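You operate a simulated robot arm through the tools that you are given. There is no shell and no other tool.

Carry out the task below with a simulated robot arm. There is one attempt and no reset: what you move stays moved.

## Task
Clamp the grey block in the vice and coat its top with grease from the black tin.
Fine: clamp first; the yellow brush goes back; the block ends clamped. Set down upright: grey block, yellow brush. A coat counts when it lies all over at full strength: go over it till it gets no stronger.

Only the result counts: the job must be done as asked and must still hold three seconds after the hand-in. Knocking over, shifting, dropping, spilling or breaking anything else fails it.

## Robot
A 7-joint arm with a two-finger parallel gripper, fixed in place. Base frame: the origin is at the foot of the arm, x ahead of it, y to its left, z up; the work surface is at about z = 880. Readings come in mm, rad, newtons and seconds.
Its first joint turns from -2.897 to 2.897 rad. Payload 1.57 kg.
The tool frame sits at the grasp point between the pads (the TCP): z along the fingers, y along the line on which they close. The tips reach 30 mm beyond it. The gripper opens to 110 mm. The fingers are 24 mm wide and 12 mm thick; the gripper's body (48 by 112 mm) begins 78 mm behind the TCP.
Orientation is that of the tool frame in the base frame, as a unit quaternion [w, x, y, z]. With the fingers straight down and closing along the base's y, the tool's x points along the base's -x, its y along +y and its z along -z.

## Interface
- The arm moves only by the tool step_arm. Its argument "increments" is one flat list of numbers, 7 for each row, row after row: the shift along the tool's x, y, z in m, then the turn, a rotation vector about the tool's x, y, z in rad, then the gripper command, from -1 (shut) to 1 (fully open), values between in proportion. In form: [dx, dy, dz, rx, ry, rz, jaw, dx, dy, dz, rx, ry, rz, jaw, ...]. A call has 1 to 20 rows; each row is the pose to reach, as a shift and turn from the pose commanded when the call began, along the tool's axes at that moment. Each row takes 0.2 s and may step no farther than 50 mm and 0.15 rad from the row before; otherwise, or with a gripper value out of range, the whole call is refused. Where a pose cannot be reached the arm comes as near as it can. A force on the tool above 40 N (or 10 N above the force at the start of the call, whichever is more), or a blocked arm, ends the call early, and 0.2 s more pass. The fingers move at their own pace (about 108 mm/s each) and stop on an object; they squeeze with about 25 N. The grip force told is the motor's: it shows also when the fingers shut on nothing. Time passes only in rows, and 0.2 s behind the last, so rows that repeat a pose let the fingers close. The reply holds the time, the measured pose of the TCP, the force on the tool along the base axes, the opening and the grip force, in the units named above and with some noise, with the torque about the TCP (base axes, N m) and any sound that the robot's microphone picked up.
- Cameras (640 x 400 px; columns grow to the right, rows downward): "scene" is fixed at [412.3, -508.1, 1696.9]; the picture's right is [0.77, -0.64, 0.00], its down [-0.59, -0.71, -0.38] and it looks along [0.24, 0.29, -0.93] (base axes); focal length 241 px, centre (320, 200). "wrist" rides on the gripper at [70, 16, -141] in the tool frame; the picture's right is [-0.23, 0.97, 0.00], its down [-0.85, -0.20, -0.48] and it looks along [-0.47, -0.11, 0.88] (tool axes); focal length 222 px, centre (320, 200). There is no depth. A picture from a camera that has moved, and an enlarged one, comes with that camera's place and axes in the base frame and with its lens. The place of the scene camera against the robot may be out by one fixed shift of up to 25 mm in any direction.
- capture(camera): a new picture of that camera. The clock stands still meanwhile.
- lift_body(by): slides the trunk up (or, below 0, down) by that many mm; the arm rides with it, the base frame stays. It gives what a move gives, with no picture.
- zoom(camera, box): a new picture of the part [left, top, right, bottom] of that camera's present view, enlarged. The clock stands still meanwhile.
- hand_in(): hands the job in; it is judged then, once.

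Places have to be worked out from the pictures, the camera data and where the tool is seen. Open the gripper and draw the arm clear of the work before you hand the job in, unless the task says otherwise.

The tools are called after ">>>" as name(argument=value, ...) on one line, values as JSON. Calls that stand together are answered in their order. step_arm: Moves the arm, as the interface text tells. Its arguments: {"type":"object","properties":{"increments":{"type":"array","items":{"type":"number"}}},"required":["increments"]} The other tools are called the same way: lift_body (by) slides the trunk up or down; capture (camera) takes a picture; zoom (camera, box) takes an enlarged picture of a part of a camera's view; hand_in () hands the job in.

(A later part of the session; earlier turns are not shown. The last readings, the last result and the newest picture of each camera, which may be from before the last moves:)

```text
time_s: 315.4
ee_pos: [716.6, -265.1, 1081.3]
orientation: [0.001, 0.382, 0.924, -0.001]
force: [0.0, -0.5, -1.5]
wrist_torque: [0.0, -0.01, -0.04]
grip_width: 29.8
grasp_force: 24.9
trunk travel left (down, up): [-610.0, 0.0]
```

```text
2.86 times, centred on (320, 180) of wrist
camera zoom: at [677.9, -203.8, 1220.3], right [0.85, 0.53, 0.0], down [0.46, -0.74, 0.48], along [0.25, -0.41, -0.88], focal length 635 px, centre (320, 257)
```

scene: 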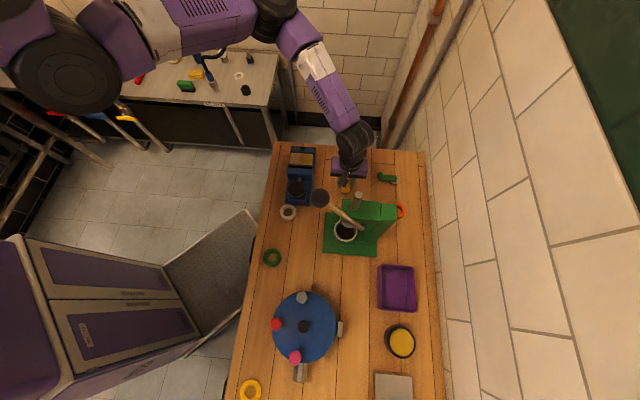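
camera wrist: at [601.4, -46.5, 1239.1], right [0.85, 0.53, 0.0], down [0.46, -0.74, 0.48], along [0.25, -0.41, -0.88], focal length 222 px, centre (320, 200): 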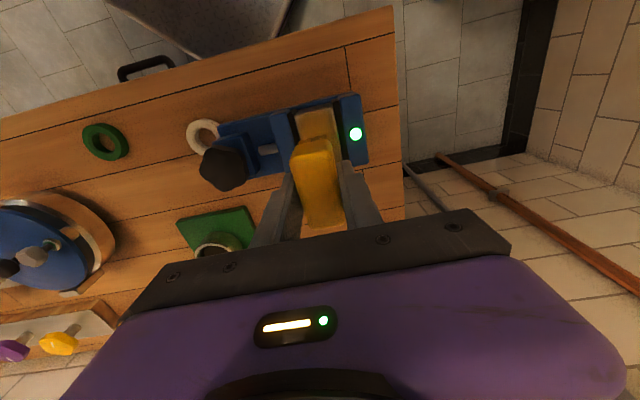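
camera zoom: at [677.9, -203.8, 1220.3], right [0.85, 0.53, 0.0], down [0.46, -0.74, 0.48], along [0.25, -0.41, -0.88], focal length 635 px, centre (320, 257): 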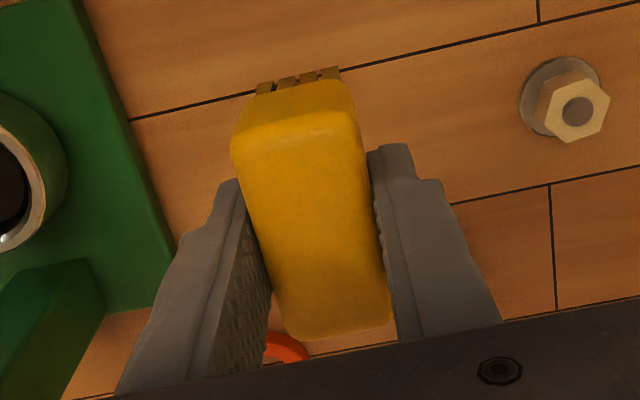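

Brush regrasped. I move over the +L end and test dabbing with the lamp on.

>>> step_arm(increments=[0.037, 0.0103, 0, 0, 0, 0, -1, 0.074, 0.0206, 0, 0, 0, 0, -1, 0.111, 0.031, 0, 0, 0, 0, -1, 0.148, 0.0413, 0, 0, 0, 0, -1, 0.186, 0.0516, 0, 0, 0, 0, -1, 0.186, 0.0516, 0.035, 0, 0, 0, -1, 0.186, 0.0516, 0.06, 0, 0, 0, -1, 0.186, 0.0516, 0.068, 0, 0, 0, -1])

>>> step_arm(increments=[0, 0, 0.001, 0, 0, 0, -1])

>>> step_arm(increments=[0, 0, 0.0007, 0, 0, 0, -1])

>>> step_arm(increments=[0, 0, 0.0007, 0, 0, 0, -1])

```text
time_s: 317.1
ee_pos: [622.2, -97.5, 1010.7]
orientation: [0.002, 0.382, 0.924, -0.003]
force: [-0.1, 0.3, -0.8]
wrist_torque: [0.0, 0.0, 0.01]
grip_width: 29.5
grasp_force: 24.8
trunk travel left (down, up): [-610.0, 0.0]
```

```text
time_s: 317.6
ee_pos: [623.7, -98.3, 1009.7]
orientation: [0.002, 0.381, 0.924, -0.002]
force: [-1.2, -1.0, 1.6]
wrist_torque: [0.06, 0.03, 0.06]
grip_width: 29.7
grasp_force: 25.0
trunk travel left (down, up): [-610.0, 0.0]
```

```text
time_s: 317.9
ee_pos: [622.0, -97.5, 1008.9]
orientation: [0.003, 0.381, 0.925, -0.002]
force: [0.4, 1.6, 13.8]
wrist_torque: [0.15, -0.06, 0.01]
grip_width: 29.7
grasp_force: 25.8
trunk travel left (down, up): [-610.0, 0.0]
```

```text
time_s: 318.4
ee_pos: [621.0, -97.5, 1009.6]
orientation: [0.003, 0.382, 0.924, -0.002]
force: [0.3, 1.1, 17.4]
wrist_torque: [0.07, -0.08, -0.01]
grip_width: 29.5
grasp_force: 25.1
trunk travel left (down, up): [-610.0, 0.0]
```

>>> zoom(camera="wrist", box=[240, 70, 420, 230])

>>> step_arm(increments=[0, 0, 0, 0, 0, 0, -1, 0, 0, -0.0035, 0, 0, 0, -1, 0, 0.005, -0.0035, 0, 0, 0, -1, 0, 0.005, 0, 0, 0, 0, -1, 0, 0.005, 0, 0, 0, 0, -1, 0, 0.005, -0.0035, 0, 0, 0, -1, 0, 0.01, -0.0035, 0, 0, 0, -1, 0, 0.01, 0, 0, 0, 0, -1, 0, 0.01, 0, 0, 0, 0, -1, 0, 0.01, -0.0035, 0, 0, 0, -1, 0, 0.017, -0.0035, 0, 0, 0, -1, 0, 0.017, 0, 0, 0, 0, -1, 0, 0.017, 0, 0, 0, 0, -1, 0, 0.017, -0.0035, 0, 0, 0, -1])

>>> zoom(camera="wrist", box=[240, 70, 420, 230])

```text
2.50 times, centred on (330, 150) of wrist
camera zoom: at [583.1, -35.9, 1148.6], right [0.85, 0.53, 0.0], down [0.46, -0.74, 0.48], along [0.26, -0.41, -0.88], focal length 555 px, centre (295, 325)
```

zoom: 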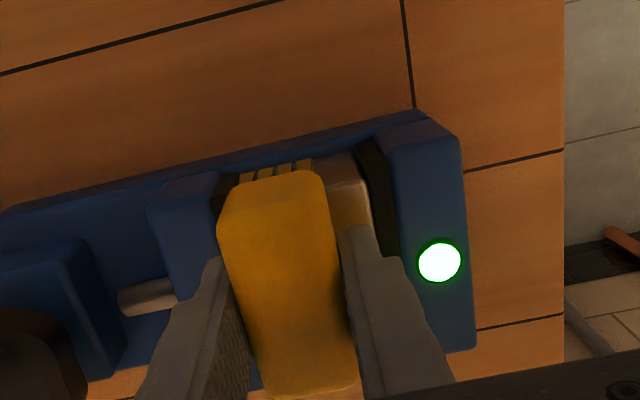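

```text
time_s: 321.4
ee_pos: [633.9, -86.2, 1013.0]
orientation: [0.002, 0.382, 0.924, -0.002]
force: [0.4, 0.2, -0.6]
wrist_torque: [0.01, 0.0, 0.01]
grip_width: 29.5
grasp_force: 25.0
trunk travel left (down, up): [-610.0, 0.0]
```

```text
2.50 times, centred on (330, 150) of wrist
camera zoom: at [595.2, -24.2, 1151.8], right [0.85, 0.53, 0.0], down [0.46, -0.74, 0.48], along [0.25, -0.41, -0.88], focal length 555 px, centre (295, 325)
```

zoom: 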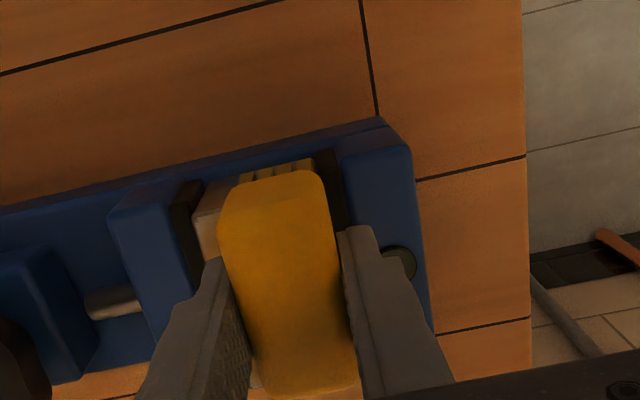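

The lamp held under a static 17 N press on the movable-jaw side but went off when dabbing near the fixed jaw. I check whether the coat at this end changed.

>>> step_arm(increments=[-0.04, -0.008, -0.03, 0, 0, 0, -1, -0.08, -0.008, -0.045, 0, 0, 0, -1, -0.12, -0.008, -0.045, 0, 0, 0, -1])

>>> zoom(camera="wrist", box=[270, 0, 360, 90])

>>> zoom(camera="scene", box=[288, 148, 318, 172])

```text
refused: row 1 steps farther than a row can; nothing moved
```

```text
4.44 times, centred on (315, 45) of wrist
camera zoom: at [595.2, -24.2, 1151.8], right [0.85, 0.53, 0.0], down [0.46, -0.74, 0.48], along [0.25, -0.41, -0.88], focal length 987 px, centre (342, 889)
```

zoom: 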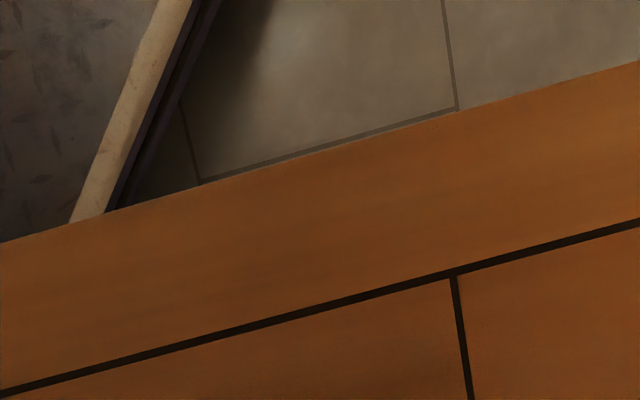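

```text
16.00 times, centred on (303, 160) of scene
camera zoom: at [412.3, -508.1, 1696.9], right [0.77, -0.64, 0.0], down [-0.59, -0.71, -0.38], along [0.24, 0.29, -0.93], focal length 3854 px, centre (592, 840)
```

zoom: 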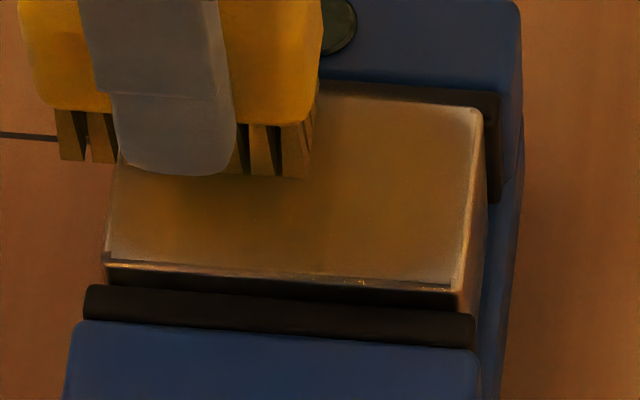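

>>> step_arm(increments=[-0.03, -0.004, -0.02, 0, 0, 0, -1, -0.07, -0.008, -0.04, 0, 0, 0, -1, -0.11, -0.008, -0.045, 0, 0, 0, -1])

>>> zoom(camera="wrist", box=[270, 20, 370, 110])

>>> zoom(camera="scene", box=[288, 148, 318, 172])

```text
time_s: 322.1
ee_pos: [706.6, -169.5, 1057.7]
orientation: [0.003, 0.382, 0.924, -0.002]
force: [0.4, 1.3, -0.7]
wrist_torque: [-0.04, -0.02, 0.0]
grip_width: 29.7
grasp_force: 25.2
trunk travel left (down, up): [-610.0, 0.0]
```

```text
4.44 times, centred on (320, 65) of wrist
camera zoom: at [667.8, -107.1, 1197.3], right [0.85, 0.53, 0.0], down [0.46, -0.74, 0.48], along [0.25, -0.41, -0.88], focal length 987 px, centre (320, 800)
```

zoom: 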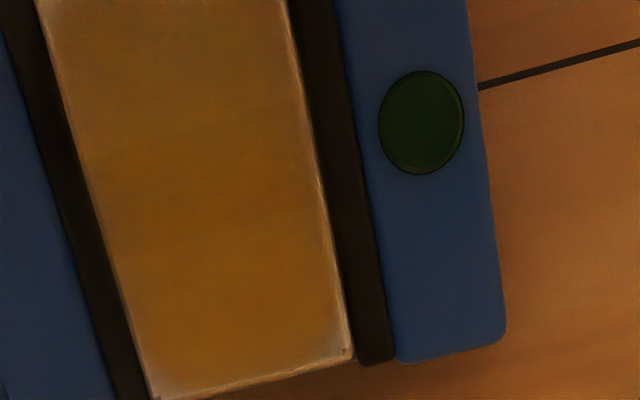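

```text
16.00 times, centred on (303, 160) of scene
camera zoom: at [412.3, -508.1, 1696.9], right [0.77, -0.64, 0.0], down [-0.59, -0.71, -0.38], along [0.24, 0.29, -0.93], focal length 3854 px, centre (592, 840)
```

zoom: 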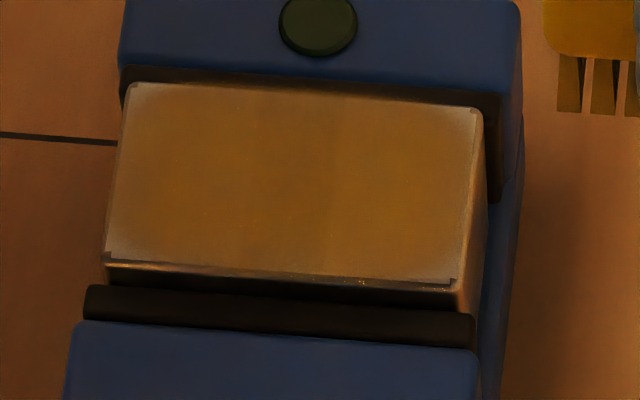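

The corners and ends still don't gain, so the brush has most likely run out of grease and needs a second dip. Since the lamp is off, I first park the brush and re-clamp, this time loosening a little first so the block can drop fully onto the bed.

>>> step_arm(increments=[-0.026, -0.02, 0, 0, 0, 0, -1, -0.05, -0.04, 0, 0, 0, 0, -1, -0.0745, -0.061, 0, 0, 0, 0, -1, -0.0745, -0.061, 0.04, 0, 0, 0, -1, -0.0745, -0.061, 0.08, 0, 0, 0, -1, -0.0745, -0.061, 0.11, 0, 0, 0, -1, -0.0745, -0.061, 0.124, 0, 0, 0, -1])

>>> step_arm(increments=[0, 0, 0.0015, 0, 0, 0, -1, 0, 0, 0.003, 0, 0, 0, -1])

>>> step_arm(increments=[0, 0, 0.001, 0, 0, 0, -1, 0, 0, 0.002, 0, 0, 0, -1])

>>> step_arm(increments=[0, 0, 0.001, 0, 0, 0, -1, 0, 0, 0.002, 0, 0, 0, -1])

```text
time_s: 323.8
ee_pos: [716.2, -265.0, 933.2]
orientation: [0.002, 0.382, 0.924, -0.004]
force: [-0.1, -0.4, -0.7]
wrist_torque: [0.01, -0.01, -0.01]
grip_width: 29.5
grasp_force: 24.9
trunk travel left (down, up): [-610.0, 0.0]
```

```text
time_s: 324.4
ee_pos: [716.0, -264.5, 931.2]
orientation: [0.001, 0.382, 0.924, -0.002]
force: [0.3, 0.7, -1.2]
wrist_torque: [-0.01, 0.0, -0.02]
grip_width: 29.7
grasp_force: 25.2
trunk travel left (down, up): [-610.0, 0.0]
```

```text
time_s: 324.9
ee_pos: [716.9, -264.9, 928.1]
orientation: [0.0, 0.382, 0.924, -0.002]
force: [0.4, 0.5, -0.2]
wrist_torque: [0.04, -0.02, -0.01]
grip_width: 29.5
grasp_force: 24.8
trunk travel left (down, up): [-610.0, 0.0]
```

```text
time_s: 325.6
ee_pos: [715.9, -265.2, 928.7]
orientation: [0.002, 0.382, 0.924, -0.003]
force: [-2.4, 3.6, 17.1]
wrist_torque: [0.1, -0.04, -0.03]
grip_width: 29.7
grasp_force: 25.5
trunk travel left (down, up): [-610.0, 0.0]
```

>>> step_arm(increments=[0, 0, -0.0012, 0, 0, 0, -1, 0, 0, -0.0012, 0, 0, 0, -0.3, 0, 0, -0.0012, 0, 0, 0, 0.1, 0, 0, -0.0012, 0, 0, 0, 0.2, 0, 0, -0.015, 0, 0, 0, 0.2, 0, 0, -0.04, 0, 0, 0, 0.2, 0, 0, -0.08, 0, 0, 0, 0.2, 0, 0, -0.12, 0, 0, 0, 0.2, 0, 0, -0.16, 0, 0, 0, 0.4, 0, 0, -0.19, 0, 0, 0, 1])

>>> step_arm(increments=[0.012, -0.004, 0, 0, 0, -0.117, 1, 0.024, -0.008, 0, 0, 0, -0.234, 1, 0.036, -0.012, 0, 0, 0, -0.351, 1, 0.048, -0.016, 0, 0, 0, -0.468, 1, 0.06, -0.02, 0, 0, 0, -0.585, 1, 0.072, -0.024, 0, 0, 0, -0.702, 1, 0.084, -0.028, 0, 0, 0, -0.819, 1, 0.096, -0.032, 0, 0, 0, -0.936, 1, 0.108, -0.036, 0, 0, 0, -1.053, 1, 0.12, -0.041, 0, 0, 0, -1.17, 1, 0.132, -0.046, 0, 0, 0, -1.287, 1, 0.144, -0.052, 0, 0, 0, -1.404, 1, 0.156, -0.058, 0, 0, 0, -1.521, 1, 0.163, -0.064, 0, 0, 0, -1.638, 1, 0.1653, -0.0678, 0, 0, 0, -1.752, 1])

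>>> step_arm(increments=[0.001, -0.001, 0.04, 0, 0, 0, 1, 0.001, -0.001, 0.08, 0, 0, 0.02, 1, 0.001, -0.001, 0.115, 0, 0, 0.04, 1, 0.001, -0.001, 0.129, 0, 0, 0.04, 1, 0.001, -0.001, 0.129, 0, 0, 0.04, 0.3, 0.001, -0.001, 0.129, 0, 0, 0.04, -1, 0.001, -0.001, 0.129, 0, 0, 0.04, -1, 0.001, -0.001, 0.129, 0, 0, 0.04, -1])

```text
time_s: 327.8
ee_pos: [714.7, -265.5, 1117.1]
orientation: [0.0, 0.382, 0.924, -0.002]
force: [-0.3, 0.2, 0.1]
wrist_torque: [0.0, 0.01, 0.01]
grip_width: 110.1
grasp_force: 0.1
trunk travel left (down, up): [-610.0, 0.0]
```

```text
time_s: 330.9
ee_pos: [550.4, -196.1, 1116.3]
orientation: [-0.001, -0.467, 0.884, -0.002]
force: [0.2, 0.3, 0.6]
wrist_torque: [-0.01, 0.02, 0.0]
grip_width: 109.9
grasp_force: 0.0
trunk travel left (down, up): [-610.0, 0.0]
```

```text
time_s: 332.8
ee_pos: [552.5, -198.9, 986.4]
orientation: [-0.001, -0.448, 0.894, -0.002]
force: [1.4, -3.0, -6.7]
wrist_torque: [0.14, 0.05, -0.01]
grip_width: 56.5
grasp_force: 45.1
trunk travel left (down, up): [-610.0, 0.0]
```

Knob gripped. I loosen by 0.5 rad (counter-clockwise), look at the block, then tighten again.

>>> step_arm(increments=[0, 0, 0, 0, 0, -0.1, -1, 0, 0, 0, 0, 0, -0.2, -1, 0, 0, 0, 0, 0, -0.3, -1, 0, 0, 0, 0, 0, -0.4, -1, 0, 0, 0, 0, 0, -0.5, -1, 0, 0, 0, 0, 0, -0.5, -1])

>>> zoom(camera="scene", box=[275, 135, 325, 185])

>>> capture(camera="wrist")

```text
time_s: 334.1
ee_pos: [552.9, -198.5, 987.8]
orientation: [-0.001, -0.655, 0.756, -0.003]
force: [16.0, -6.6, -3.7]
wrist_torque: [0.97, 0.35, -0.05]
grip_width: 55.5
grasp_force: 44.6
trunk travel left (down, up): [-610.0, 0.0]
```

```text
8.00 times, centred on (300, 160) of scene
camera zoom: at [412.3, -508.1, 1696.9], right [0.77, -0.64, 0.0], down [-0.59, -0.71, -0.38], along [0.24, 0.29, -0.93], focal length 1927 px, centre (480, 520)
```

zoom: 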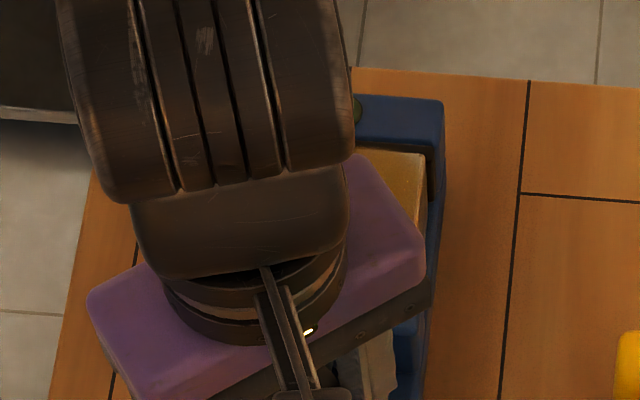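

```text
taken
camera wrist: at [525.6, -264.3, 1127.4], right [-0.93, 0.36, -0.01], down [0.32, 0.82, 0.48], along [0.18, 0.44, -0.88], focal length 222 px, centre (320, 200)
```

wrist: 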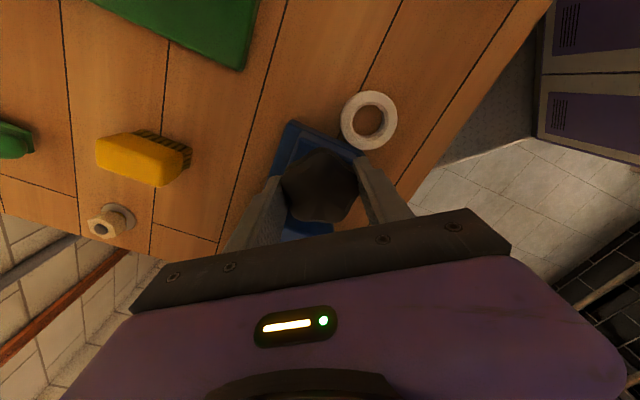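

Loosened freely. Now I tighten clockwise again until the torque rises.

>>> step_arm(increments=[0, 0, 0, 0, 0, 0.1, -1, 0, 0, 0, 0, 0, 0.2, -1, 0, 0, 0, 0, 0, 0.3, -1, 0, 0, 0, 0, 0, 0.4, -1])

>>> step_arm(increments=[0, 0, 0, 0, 0, 0.06, -1, 0, 0, 0, 0, 0, 0.12, -1])

>>> step_arm(increments=[0, 0, 0, 0, 0, 0.05, -1, 0, 0, 0, 0, 0, 0.1, -1])

>>> zoom(camera="scene", box=[265, 130, 345, 215])

```text
time_s: 335.1
ee_pos: [551.0, -197.5, 986.3]
orientation: [-0.001, -0.491, 0.871, -0.003]
force: [17.4, -3.8, 2.3]
wrist_torque: [-0.41, 0.76, -0.07]
grip_width: 55.4
grasp_force: 45.0
trunk travel left (down, up): [-610.0, 0.0]
```

```text
time_s: 335.8
ee_pos: [552.1, -198.0, 987.8]
orientation: [-0.001, -0.44, 0.898, -0.002]
force: [15.4, -4.2, 4.1]
wrist_torque: [0.0, 0.29, 1.66]
grip_width: 55.9
grasp_force: 44.4
trunk travel left (down, up): [-610.0, 0.0]
```

```text
time_s: 336.4
ee_pos: [550.7, -198.6, 987.9]
orientation: [-0.001, -0.392, 0.92, -0.002]
force: [11.0, -6.4, -1.5]
wrist_torque: [0.02, 0.2, 1.35]
grip_width: 57.4
grasp_force: 44.5
trunk travel left (down, up): [-610.0, 0.0]
```

```text
4.71 times, centred on (305, 172) of scene
camera zoom: at [412.3, -508.1, 1696.9], right [0.77, -0.64, 0.0], down [-0.59, -0.71, -0.38], along [0.24, 0.29, -0.93], focal length 1133 px, centre (391, 329)
```

zoom: 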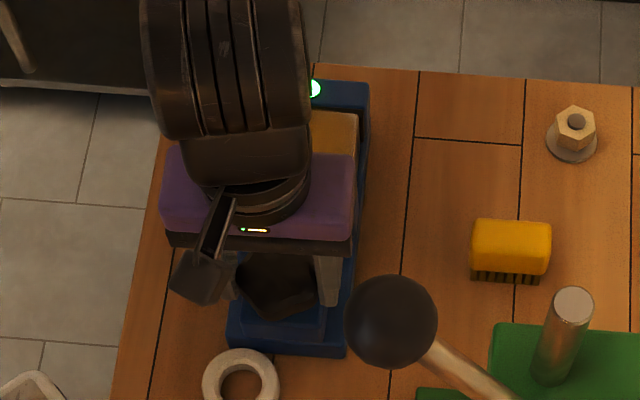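

Lamp lit. Release and fetch the brush.

>>> step_arm(increments=[0, 0, 0, 0, 0, 0, 0.2, 0, 0, 0, 0, 0, 0, 1, 0, 0, 0, 0, 0, 0, 1, 0, 0, -0.03, 0, 0, 0, 1, 0, 0, -0.07, 0, 0, 0, 1, 0, 0, -0.11, 0, 0, 0, 1, 0, 0, -0.132, 0, 0, 0, 1])

>>> step_arm(increments=[-0.005, -0.011, 0, 0, 0, 0.105, 1, -0.01, -0.022, 0, 0, 0, 0.21, 1, -0.015, -0.033, 0, 0, 0, 0.315, 0.5, -0.02, -0.044, 0, 0, 0, 0.42, 0.3, -0.025, -0.055, 0, 0, 0, 0.525, 0.3, -0.03, -0.066, 0, 0, 0, 0.63, 0.3, -0.035, -0.077, 0, 0, 0, 0.735, 0.3, -0.04, -0.088, 0, 0, 0, 0.84, 0.3, -0.045, -0.099, 0, 0, 0, 0.945, 0.3, -0.05, -0.11, 0, 0, 0, 1.05, 0.3, -0.055, -0.121, 0, 0, 0, 1.155, 0.3, -0.06, -0.132, 0, 0, 0, 1.26, 0.3, -0.062, -0.143, 0, 0, 0, 1.365, 0.3, -0.064, -0.155, 0, 0, 0, 1.48, 0.3, -0.0658, -0.1648, 0, 0, 0, 1.591, 0.3])

>>> zoom(camera="wrist", box=[250, 70, 390, 190])

>>> zoom(camera="scene", box=[288, 148, 318, 172])

```text
time_s: 337.9
ee_pos: [551.6, -196.6, 1119.1]
orientation: [0.0, -0.393, 0.92, -0.001]
force: [-0.1, -0.3, -0.1]
wrist_torque: [0.02, 0.03, 0.02]
grip_width: 110.1
grasp_force: 0.0
trunk travel left (down, up): [-610.0, 0.0]
```

```text
time_s: 341.1
ee_pos: [716.1, -262.7, 1120.5]
orientation: [0.001, 0.382, 0.924, -0.001]
force: [-1.0, -0.6, -0.4]
wrist_torque: [0.03, 0.0, -0.01]
grip_width: 71.5
grasp_force: 0.0
trunk travel left (down, up): [-610.0, 0.0]
```

```text
3.33 times, centred on (320, 130) of wrist
camera zoom: at [677.1, -201.9, 1259.7], right [0.85, 0.53, 0.0], down [0.46, -0.74, 0.48], along [0.25, -0.41, -0.88], focal length 740 px, centre (320, 433)
```

zoom: 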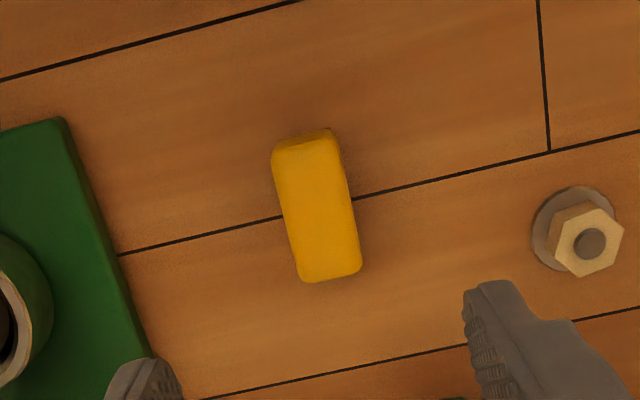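

```text
16.00 times, centred on (303, 160) of scene
camera zoom: at [412.3, -508.1, 1696.9], right [0.77, -0.64, 0.0], down [-0.59, -0.71, -0.38], along [0.24, 0.29, -0.93], focal length 3854 px, centre (592, 840)
```

zoom: 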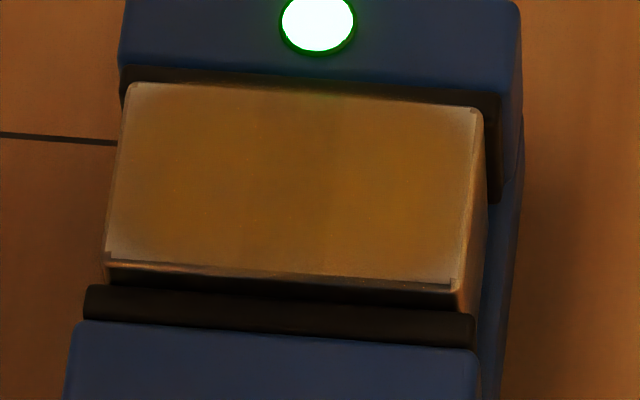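

Lamp on. I grip the brush and lift it.

>>> step_arm(increments=[0.001, -0.001, 0.04, 0, 0, 0, 0.3, 0.001, -0.002, 0.08, 0, 0, 0, 0.3, 0.001, -0.002, 0.12, 0, 0, 0, 0.3, 0.001, -0.002, 0.155, 0, 0, 0, 0.3, 0.001, -0.002, 0.18, 0, 0, 0, 0.3, 0.001, -0.002, 0.1905, 0, 0, 0, 0.3, 0.001, -0.002, 0.1905, 0, 0, 0, 0, 0.001, -0.002, 0.1905, 0, 0, 0, -1, 0.001, -0.002, 0.1905, 0, 0, 0, -1, 0.001, -0.002, 0.1905, 0, 0, 0, -1])

>>> step_arm(increments=[0, 0, -0.002, 0, 0, 0, -1, 0, 0, -0.006, 0, 0, 0, -1, 0, 0, -0.014, 0, 0, 0, -1, 0, 0, -0.028, 0, 0, 0, -1, 0, 0, -0.045, 0, 0, 0, -1, 0, 0, -0.065, 0, 0, 0, -1, 0, 0, -0.09, 0, 0, 0, -1, 0, 0, -0.12, 0, 0, 0, -1, 0, 0, -0.155, 0, 0, 0, -1, 0, 0, -0.195, 0, 0, 0, -1, 0, 0, -0.235, 0, 0, 0, -1, 0, 0, -0.275, 0, 0, 0, -1, 0, 0, -0.315, 0, 0, 0, -1, 0, 0, -0.355, 0, 0, 0, -1, 0, 0, -0.395, 0, 0, 0, -1, 0, 0, -0.435, 0, 0, 0, -1, 0, 0, -0.47, 0, 0, 0, -1])

>>> capture(camera="scene")

```text
time_s: 343.4
ee_pos: [712.7, -265.9, 930.9]
orientation: [0.002, 0.382, 0.924, -0.002]
force: [-1.0, 0.5, 0.1]
wrist_torque: [0.01, -0.02, 0.01]
grip_width: 29.3
grasp_force: 24.9
trunk travel left (down, up): [-610.0, 0.0]
```

```text
time_s: 346.9
ee_pos: [711.1, -261.9, 1399.7]
orientation: [0.0, 0.381, 0.924, -0.003]
force: [-0.7, -0.6, 0.1]
wrist_torque: [0.02, -0.01, -0.02]
grip_width: 29.4
grasp_force: 25.2
trunk travel left (down, up): [-610.0, 0.0]
```

```text
taken
```

scene: 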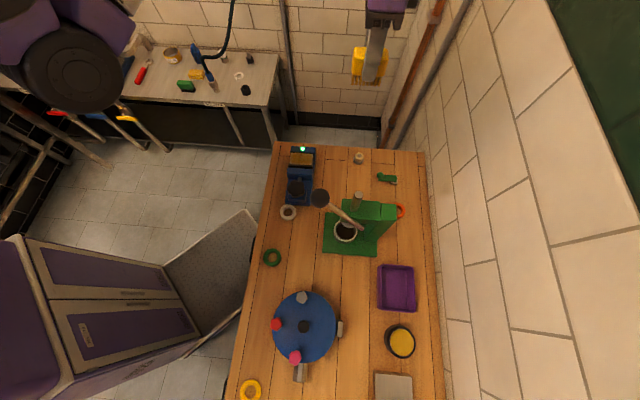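

I traverse back over the press at z≈1400 toward the tin side, yawing to −0.31.

>>> step_arm(increments=[-0.0059, -0.0372, 0, 0, 0, -0.1, -1, -0.0118, -0.0743, 0, 0, 0, -0.2, -1, -0.0177, -0.1115, 0, 0, 0, -0.3, -1, -0.0236, -0.1487, 0, 0, 0, -0.4, -1, -0.0295, -0.1859, 0, 0, 0, -0.5, -1, -0.0355, -0.223, 0, 0, 0, -0.6, -1, -0.0414, -0.2602, 0, 0, 0, -0.7, -1, -0.0473, -0.2974, 0, 0, 0, -0.8, -1, -0.0532, -0.3345, 0, 0, 0, -0.9, -1, -0.0591, -0.3717, 0, 0, 0, -1.0, -1, -0.065, -0.4089, 0, 0, 0, -1.093, -1])

>>> zoom(camera="scene", box=[140, 0, 580, 400])

```text
time_s: 349.4
ee_pos: [469.8, -598.0, 1401.2]
orientation: [-0.001, -0.155, 0.988, -0.003]
force: [-0.8, 0.1, -0.6]
wrist_torque: [-0.02, 0.04, 0.01]
grip_width: 29.4
grasp_force: 25.0
trunk travel left (down, up): [-610.0, 0.0]
```

```text
1.00 times, centred on (360, 200) of scene (not enlarged: the box is as wide or as high as the picture)
camera zoom: at [412.3, -508.1, 1696.9], right [0.77, -0.64, 0.0], down [-0.59, -0.71, -0.38], along [0.24, 0.29, -0.93], focal length 241 px, centre (280, 200)
```

zoom: 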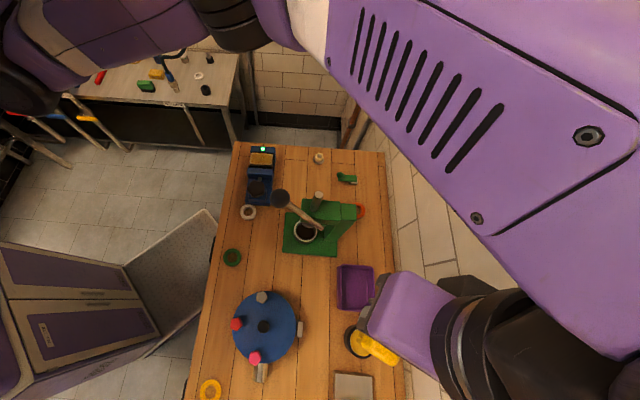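

Same posture as before. I descend along the reverse of my earlier retraction.

>>> step_arm(increments=[0.0034, -0.0072, 0.032, 0, 0, 0, -1, 0.0068, -0.0144, 0.064, 0, 0, 0, -1, 0.0101, -0.0215, 0.096, 0, 0, 0, -1, 0.0135, -0.0287, 0.128, 0, 0, 0, -1, 0.0169, -0.0359, 0.16, 0, 0, 0, -1, 0.0203, -0.0431, 0.192, 0, 0, 0, -1, 0.0236, -0.0502, 0.224, 0, 0, 0, -1, 0.027, -0.0574, 0.255, 0, 0, 0, -1])

>>> zoom(camera="scene", box=[140, 60, 480, 360])

```text
time_s: 351.1
ee_pos: [462.2, -663.1, 1146.1]
orientation: [0.001, -0.154, 0.988, -0.003]
force: [-0.8, 0.6, -1.1]
wrist_torque: [0.0, 0.01, -0.01]
grip_width: 29.8
grasp_force: 25.4
trunk travel left (down, up): [-610.0, 0.0]
```

```text
1.33 times, centred on (310, 210) of scene
camera zoom: at [412.3, -508.1, 1696.9], right [0.77, -0.64, 0.0], down [-0.59, -0.71, -0.38], along [0.24, 0.29, -0.93], focal length 321 px, centre (333, 187)
```

zoom: 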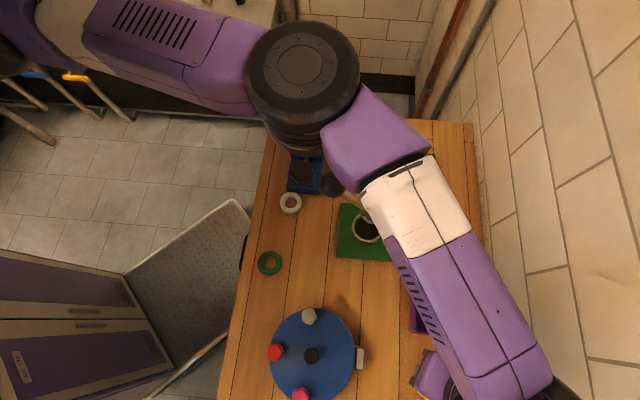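

Now the outward tilt (0.1 rad) and extension to above the tin.

>>> step_arm(increments=[-0.0006, -0.0144, 0, 0.05, 0, 0, -1, -0.0013, -0.0288, 0, 0.1, 0, 0, -1, -0.005, -0.038, 0, 0.1, 0, 0, -1, -0.0088, -0.0479, 0, 0.1, 0, 0, -1, -0.013, -0.0585, 0, 0.1, 0, 0, -1, -0.0168, -0.0689, 0, 0.1, 0, 0, -1])

>>> zoom(camera="scene", box=[140, 60, 480, 360])

>>> zoom(camera="wrist", box=[260, 60, 420, 230])

```text
time_s: 352.6
ee_pos: [498.6, -723.3, 1146.3]
orientation: [0.009, -0.154, 0.987, -0.051]
force: [-0.1, 0.2, -0.5]
wrist_torque: [-0.02, 0.04, -0.04]
grip_width: 30.0
grasp_force: 25.1
trunk travel left (down, up): [-610.0, 0.0]
```

```text
1.33 times, centred on (310, 210) of scene
camera zoom: at [412.3, -508.1, 1696.9], right [0.77, -0.64, 0.0], down [-0.59, -0.71, -0.38], along [0.24, 0.29, -0.93], focal length 321 px, centre (333, 187)
```

zoom: 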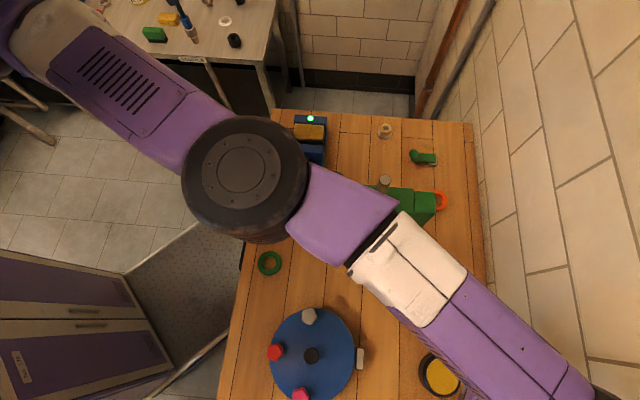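

```text
2.35 times, centred on (340, 145) of wrist
camera zoom: at [423.4, -714.2, 1283.8], right [-0.08, 0.99, -0.1], down [0.86, 0.12, 0.5], along [0.5, -0.05, -0.86], focal length 523 px, centre (273, 329)
```

zoom: 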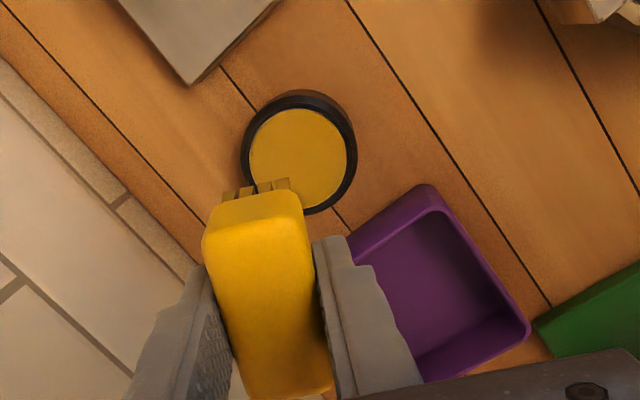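

Reached cleanly, same view of the tin. I lower the trunk in the same stages as before, checking elbow/ball.

>>> lift_body(by=-80)

>>> zoom(camera="scene", box=[220, 130, 420, 290])

```text
time_s: 353.7
ee_pos: [498.9, -723.2, 1066.1]
orientation: [0.008, -0.154, 0.987, -0.052]
force: [0.1, -0.2, -0.7]
wrist_torque: [0.0, -0.01, 0.0]
grip_width: 29.6
grasp_force: 25.1
trunk travel left (down, up): [-530.0, 80.0]
```

```text
2.50 times, centred on (320, 210) of scene
camera zoom: at [412.3, -508.1, 1696.9], right [0.77, -0.64, 0.0], down [-0.59, -0.71, -0.38], along [0.24, 0.29, -0.93], focal length 602 px, centre (320, 175)
```

zoom: 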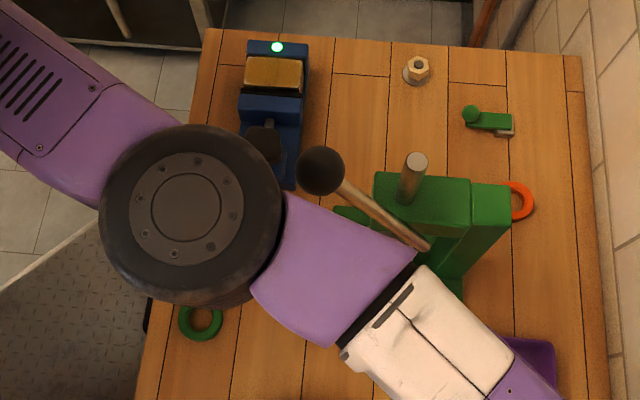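

>>> lift_body(by=-60)

>>> zoom(camera="scene", box=[220, 130, 420, 290])

>>> zoom(camera="wrist", box=[240, 90, 400, 240])

```text
time_s: 354.7
ee_pos: [500.1, -723.5, 1006.6]
orientation: [0.008, -0.154, 0.987, -0.051]
force: [0.1, 0.3, 0.0]
wrist_torque: [0.03, 0.03, -0.02]
grip_width: 29.3
grasp_force: 25.2
trunk travel left (down, up): [-470.0, 140.0]
```

```text
2.50 times, centred on (320, 210) of scene
camera zoom: at [412.3, -508.1, 1696.9], right [0.77, -0.64, 0.0], down [-0.59, -0.71, -0.38], along [0.24, 0.29, -0.93], focal length 602 px, centre (320, 175)
```

zoom: 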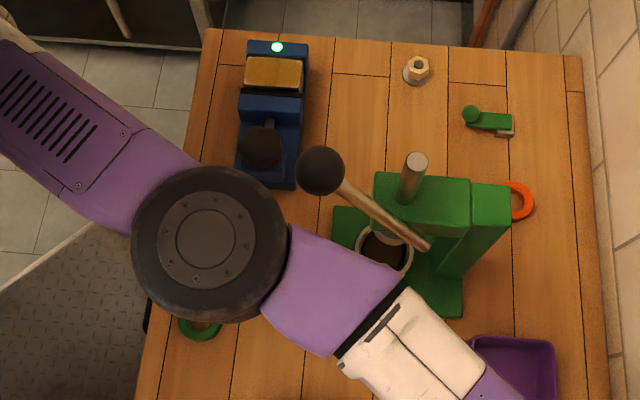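

```text
2.67 times, centred on (320, 165) of wrist
camera zoom: at [422.6, -714.7, 1144.1], right [-0.08, 0.99, -0.1], down [0.86, 0.12, 0.5], along [0.5, -0.05, -0.86], focal length 592 px, centre (320, 293)
```

zoom: 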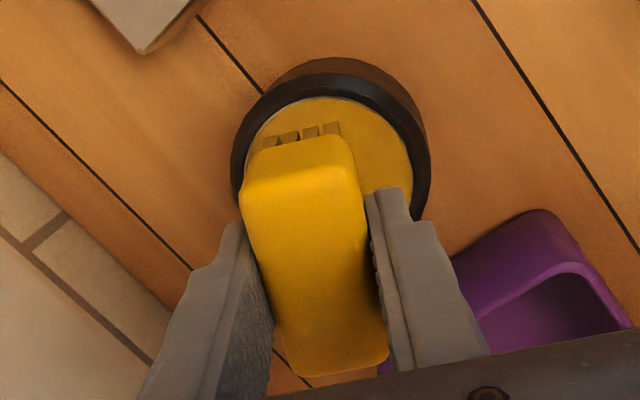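

>>> lift_body(by=-24)

>>> lift_body(by=-5)

>>> lift_body(by=-4)

>>> zoom(camera="wrist", box=[240, 90, 400, 240])

```text
time_s: 355.4
ee_pos: [499.0, -723.1, 982.4]
orientation: [0.009, -0.154, 0.987, -0.052]
force: [0.0, -0.2, -0.6]
wrist_torque: [-0.01, 0.0, 0.0]
grip_width: 29.5
grasp_force: 24.9
trunk travel left (down, up): [-446.0, 164.0]
```

```text
time_s: 356.0
ee_pos: [499.0, -724.5, 979.5]
orientation: [0.008, -0.153, 0.987, -0.054]
force: [-1.1, 1.0, 16.9]
wrist_torque: [0.23, -0.01, 0.02]
grip_width: 29.7
grasp_force: 25.2
trunk travel left (down, up): [-441.0, 169.0]
```

```text
time_s: 356.5
ee_pos: [499.7, -723.1, 974.5]
orientation: [0.009, -0.154, 0.987, -0.054]
force: [2.0, -4.8, 17.5]
wrist_torque: [-0.07, 0.01, -0.01]
grip_width: 29.6
grasp_force: 24.6
trunk travel left (down, up): [-437.0, 173.0]
```

```text
2.67 times, centred on (320, 165) of wrist
camera zoom: at [422.6, -714.8, 1112.0], right [-0.08, 0.99, -0.1], down [0.86, 0.12, 0.5], along [0.51, -0.05, -0.86], focal length 592 px, centre (320, 293)
```

zoom: 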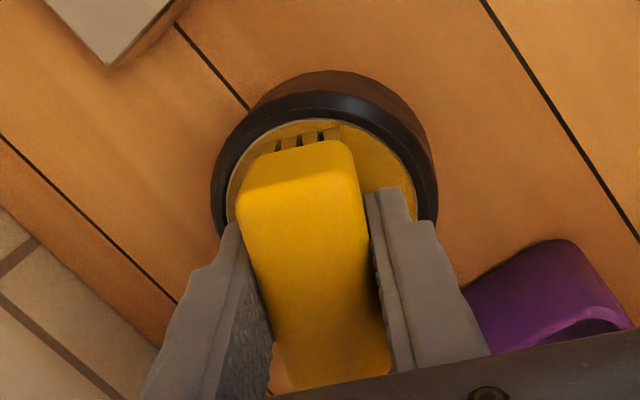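

Bristles are bright grease-yellow again. I raise the trunk back to maximum and retract the same way as before.

>>> lift_body(by=30)

>>> zoom(camera="wrist", box=[240, 90, 400, 240])

>>> lift_body(by=143)

>>> step_arm(increments=[0.004, 0.012, -0.0012, 0, 0, 0, -1, 0.01, 0.026, -0.0027, 0, 0, 0, -1, 0.0172, 0.041, -0.0042, 0, 0, 0, -1, 0.0172, 0.06, -0.0062, -0.05, 0, 0, -1, 0.0172, 0.07, -0.0072, -0.1, 0, 0, -1])

>>> zoom(camera="scene", box=[325, 165, 385, 210])

>>> zoom(camera="scene", box=[350, 300, 450, 400])

```text
time_s: 357.2
ee_pos: [498.8, -723.2, 1002.0]
orientation: [0.008, -0.154, 0.987, -0.052]
force: [0.2, -0.2, 0.0]
wrist_torque: [-0.03, 0.01, 0.03]
grip_width: 29.9
grasp_force: 25.2
trunk travel left (down, up): [-467.0, 143.0]
```

```text
2.67 times, centred on (320, 165) of wrist
camera zoom: at [422.6, -714.5, 1140.4], right [-0.08, 0.99, -0.1], down [0.86, 0.12, 0.5], along [0.5, -0.05, -0.86], focal length 592 px, centre (320, 293)
```

zoom: 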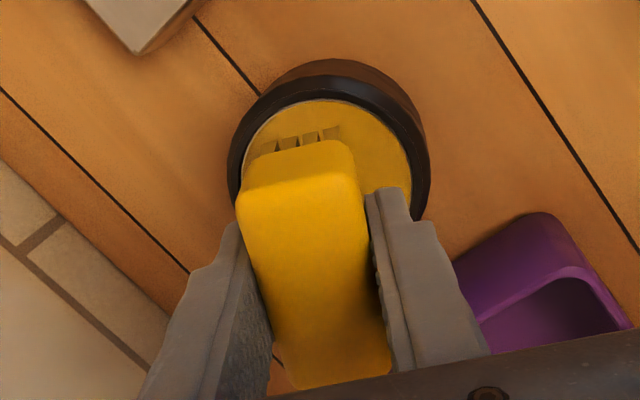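

```text
time_s: 358.9
ee_pos: [500.8, -723.0, 1147.6]
orientation: [0.008, -0.153, 0.987, -0.052]
force: [-0.7, -0.6, -0.9]
wrist_torque: [0.03, -0.02, 0.01]
grip_width: 29.7
grasp_force: 24.9
trunk travel left (down, up): [-610.0, 0.0]
```

```text
time_s: 360.1
ee_pos: [460.9, -661.5, 1145.5]
orientation: [0.0, -0.155, 0.988, -0.003]
force: [-0.4, 0.1, -1.0]
wrist_torque: [0.0, 0.04, 0.03]
grip_width: 29.7
grasp_force: 24.9
trunk travel left (down, up): [-610.0, 0.0]
```

```text
8.89 times, centred on (355, 188) of scene
camera zoom: at [412.3, -508.1, 1696.9], right [0.77, -0.64, 0.0], down [-0.59, -0.71, -0.38], along [0.24, 0.29, -0.93], focal length 2141 px, centre (9, 311)
```

zoom: 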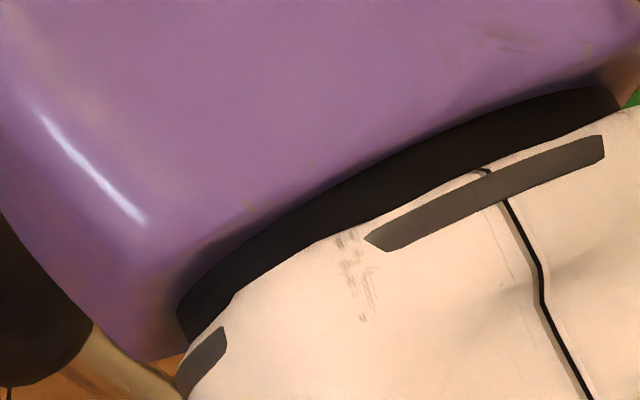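

```text
4.00 times, centred on (400, 350) of scene
camera zoom: at [412.3, -508.1, 1696.9], right [0.77, -0.64, 0.0], down [-0.59, -0.71, -0.38], along [0.24, 0.29, -0.93], focal length 963 px, centre (0, -400)
```

zoom: 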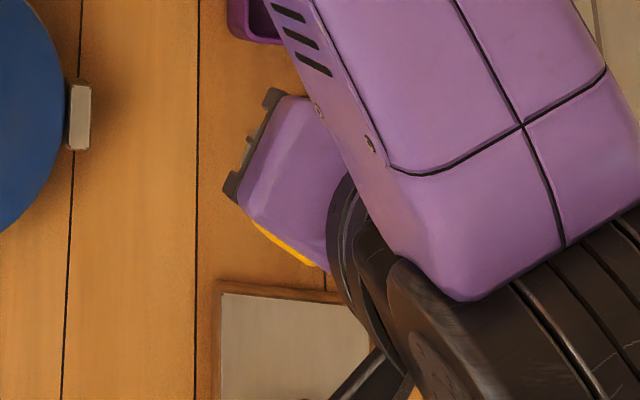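

Tin and ball undisturbed. I rise to z≈1400 and traverse back to the vice (yaw 0.785).

>>> step_arm(increments=[-0.0034, 0.0072, -0.032, 0, 0, 0, -1, -0.0068, 0.0144, -0.064, 0, 0, 0, -1, -0.0101, 0.0215, -0.096, 0, 0, 0, -1, -0.0135, 0.0287, -0.128, 0, 0, 0, -1, -0.0169, 0.0359, -0.16, 0, 0, 0, -1, -0.0203, 0.0431, -0.192, 0, 0, 0, -1, -0.0236, 0.0502, -0.224, 0, 0, 0, -1, -0.027, 0.0574, -0.255, 0, 0, 0, -1])

>>> step_arm(increments=[-0.0235, 0.0303, 0, 0, 0, 0.084, -1, -0.047, 0.0605, 0, 0, 0, 0.168, -1, -0.0705, 0.0908, 0, 0, 0, 0.252, -1, -0.094, 0.121, 0, 0, 0, 0.337, -1, -0.1175, 0.1513, 0, 0, 0, 0.421, -1, -0.141, 0.1816, 0, 0, 0, 0.505, -1, -0.1645, 0.2118, 0, 0, 0, 0.59, -1, -0.188, 0.2421, 0, 0, 0, 0.674, -1, -0.2115, 0.2724, 0, 0, 0, 0.758, -1, -0.235, 0.3026, 0, 0, 0, 0.842, -1, -0.2585, 0.3329, 0, 0, 0, 0.926, -1, -0.282, 0.3631, 0, 0, 0, 1.01, -1, -0.3055, 0.3934, 0, 0, 0, 1.095, -1])

>>> step_arm(increments=[0, 0, 0.04, 0, 0, 0, -1, 0, 0, 0.08, 0, 0, 0, -1, 0, 0, 0.12, 0, 0, 0, -1, 0, 0, 0.16, 0, 0, 0, -1, 0, 0, 0.2, 0, 0, 0, -1, 0, 0, 0.24, 0, 0, 0, -1, 0, 0, 0.28, 0, 0, 0, -1, 0, 0, 0.32, 0, 0, 0, -1])

>>> capture(camera="wrist")

```text
time_s: 361.9
ee_pos: [468.2, -598.6, 1401.5]
orientation: [0.0, -0.155, 0.988, -0.003]
force: [-0.3, 0.3, 0.0]
wrist_torque: [-0.02, 0.01, -0.01]
grip_width: 29.7
grasp_force: 25.0
trunk travel left (down, up): [-610.0, 0.0]
```

```text
time_s: 364.7
ee_pos: [639.2, -128.3, 1399.4]
orientation: [0.001, 0.384, 0.923, -0.001]
force: [-0.7, -0.9, -1.2]
wrist_torque: [0.05, 0.0, -0.01]
grip_width: 29.5
grasp_force: 24.6
trunk travel left (down, up): [-610.0, 0.0]
```

```text
time_s: 366.5
ee_pos: [640.0, -130.3, 1077.6]
orientation: [0.002, 0.383, 0.924, -0.003]
force: [-1.2, -0.5, -0.6]
wrist_torque: [0.03, 0.0, -0.04]
grip_width: 29.5
grasp_force: 25.6
trunk travel left (down, up): [-610.0, 0.0]
```

```text
taken
camera wrist: at [601.8, -69.3, 1217.2], right [0.85, 0.53, 0.0], down [0.46, -0.74, 0.48], along [0.25, -0.41, -0.88], focal length 222 px, centre (320, 200)
```

wrist: 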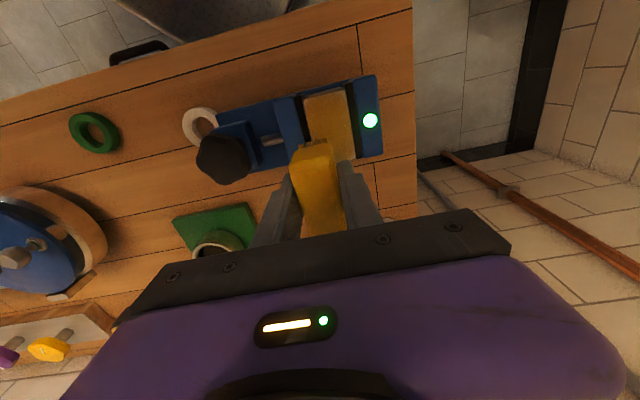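

Lamp still on. I take a baseline of the coat and then stroke the +L end with the freshly loaded brush.

>>> zoom(camera="wrist", box=[280, 70, 390, 170])

>>> step_arm(increments=[0.018, 0.005, 0.02, 0, 0, 0, -1, 0.036, 0.0102, 0.05, 0, 0, 0, -1, 0.036, 0.0102, 0.0695, 0, 0, 0, -1])

>>> step_arm(increments=[0, 0, 0.001, 0, 0, 0, -1, 0, 0, 0.002, 0, 0, 0, -1])

>>> step_arm(increments=[0, 0, 0.001, 0, 0, 0, -1])

>>> step_arm(increments=[0, 0, 0.0008, 0, 0, 0, -1])

```text
4.00 times, centred on (335, 120) of wrist
camera zoom: at [601.8, -69.3, 1217.2], right [0.85, 0.53, 0.0], down [0.46, -0.74, 0.48], along [0.25, -0.41, -0.88], focal length 888 px, centre (260, 520)
```

zoom: 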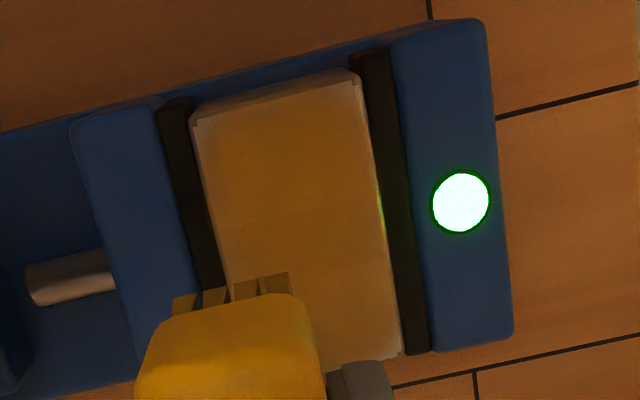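

```text
time_s: 367.3
ee_pos: [622.4, -97.5, 1008.5]
orientation: [0.002, 0.383, 0.924, -0.003]
force: [0.5, 0.4, -1.5]
wrist_torque: [0.03, -0.03, 0.01]
grip_width: 29.4
grasp_force: 24.3
trunk travel left (down, up): [-610.0, 0.0]
```

```text
time_s: 367.9
ee_pos: [623.4, -98.8, 1006.8]
orientation: [0.001, 0.382, 0.924, -0.002]
force: [-0.1, 0.4, -0.9]
wrist_torque: [-0.03, -0.03, -0.01]
grip_width: 29.7
grasp_force: 24.7
trunk travel left (down, up): [-610.0, 0.0]
```

```text
time_s: 368.3
ee_pos: [622.7, -98.8, 1006.3]
orientation: [0.002, 0.383, 0.924, -0.003]
force: [0.4, -0.2, -0.5]
wrist_torque: [0.04, -0.01, 0.01]
grip_width: 29.6
grasp_force: 24.8
trunk travel left (down, up): [-610.0, 0.0]
```

```text
time_s: 368.7
ee_pos: [623.4, -98.4, 1004.7]
orientation: [0.001, 0.382, 0.924, -0.002]
force: [0.3, 0.3, -0.4]
wrist_torque: [0.0, -0.03, 0.01]
grip_width: 29.5
grasp_force: 24.8
trunk travel left (down, up): [-610.0, 0.0]
```

>>> step_arm(increments=[0, 0, 0.0008, 0, 0, 0, -1])

>>> step_arm(increments=[0, 0, 0.0006, 0, 0, 0, -1])

>>> step_arm(increments=[0, 0, 0.0006, 0, 0, 0, -1])

```text
time_s: 369.1
ee_pos: [623.2, -98.0, 1004.7]
orientation: [0.002, 0.382, 0.924, -0.003]
force: [-0.9, -0.3, -1.0]
wrist_torque: [0.01, 0.01, 0.02]
grip_width: 29.6
grasp_force: 25.0
trunk travel left (down, up): [-610.0, 0.0]
```

```text
time_s: 369.5
ee_pos: [621.8, -99.2, 1002.7]
orientation: [0.002, 0.383, 0.924, -0.002]
force: [0.2, 0.1, -1.1]
wrist_torque: [0.01, 0.0, 0.03]
grip_width: 29.6
grasp_force: 25.1
trunk travel left (down, up): [-610.0, 0.0]
```

```text
time_s: 369.9
ee_pos: [621.8, -98.3, 1004.4]
orientation: [0.002, 0.383, 0.924, -0.003]
force: [-0.3, -0.3, 2.5]
wrist_torque: [0.07, 0.05, 0.02]
grip_width: 29.6
grasp_force: 24.5
trunk travel left (down, up): [-610.0, 0.0]
```

Light contact (2.5 N). Short strokes at this end, then check lamp and coat.

>>> step_arm(increments=[0.004, 0, 0.0002, 0, 0, 0, -1, 0.008, 0, 0.0003, 0, 0, 0, -1, 0.002, 0, 0.0003, 0, 0, 0, -1, -0.004, 0, 0.0004, 0, 0, 0, -1, -0.01, 0, 0.0004, 0, 0, 0, -1, -0.004, 0, 0.0005, 0, 0, 0, -1, 0.002, 0, 0.0005, 0, 0, 0, -1, 0.008, 0, 0.0006, 0, 0, 0, -1])

>>> step_arm(increments=[0, 0, -0.006, 0, 0, 0, -1, -0.03, -0.006, -0.03, 0, 0, 0, -1, -0.066, -0.008, -0.06, 0, 0, 0, -1])

>>> zoom(camera="wrist", box=[280, 50, 390, 150])

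>>> zoom(camera="scene", box=[288, 148, 318, 172])

```text
time_s: 371.7
ee_pos: [617.7, -93.1, 1003.9]
orientation: [0.002, 0.383, 0.924, -0.002]
force: [3.2, -3.0, 10.0]
wrist_torque: [-0.06, -0.15, 0.0]
grip_width: 29.5
grasp_force: 25.0
trunk travel left (down, up): [-610.0, 0.0]
```

```text
time_s: 372.5
ee_pos: [658.4, -145.3, 1062.7]
orientation: [0.001, 0.383, 0.924, -0.003]
force: [-0.4, 0.3, -0.7]
wrist_torque: [-0.02, 0.01, 0.01]
grip_width: 29.9
grasp_force: 25.1
trunk travel left (down, up): [-610.0, 0.0]
```

```text
4.00 times, centred on (335, 100) of wrist
camera zoom: at [620.1, -82.5, 1202.7], right [0.85, 0.53, 0.0], down [0.46, -0.74, 0.48], along [0.25, -0.41, -0.88], focal length 888 px, centre (260, 600)
```

zoom: 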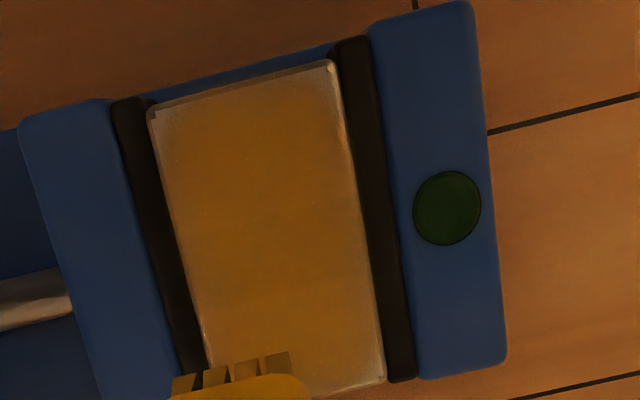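

```text
16.00 times, centred on (303, 160) of scene
camera zoom: at [412.3, -508.1, 1696.9], right [0.77, -0.64, 0.0], down [-0.59, -0.71, -0.38], along [0.24, 0.29, -0.93], focal length 3854 px, centre (592, 840)
```

zoom: 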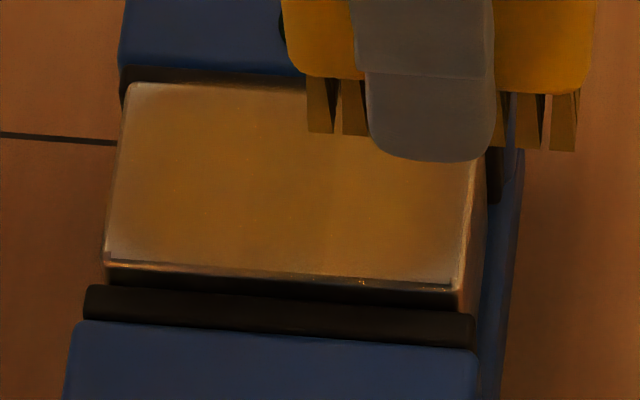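

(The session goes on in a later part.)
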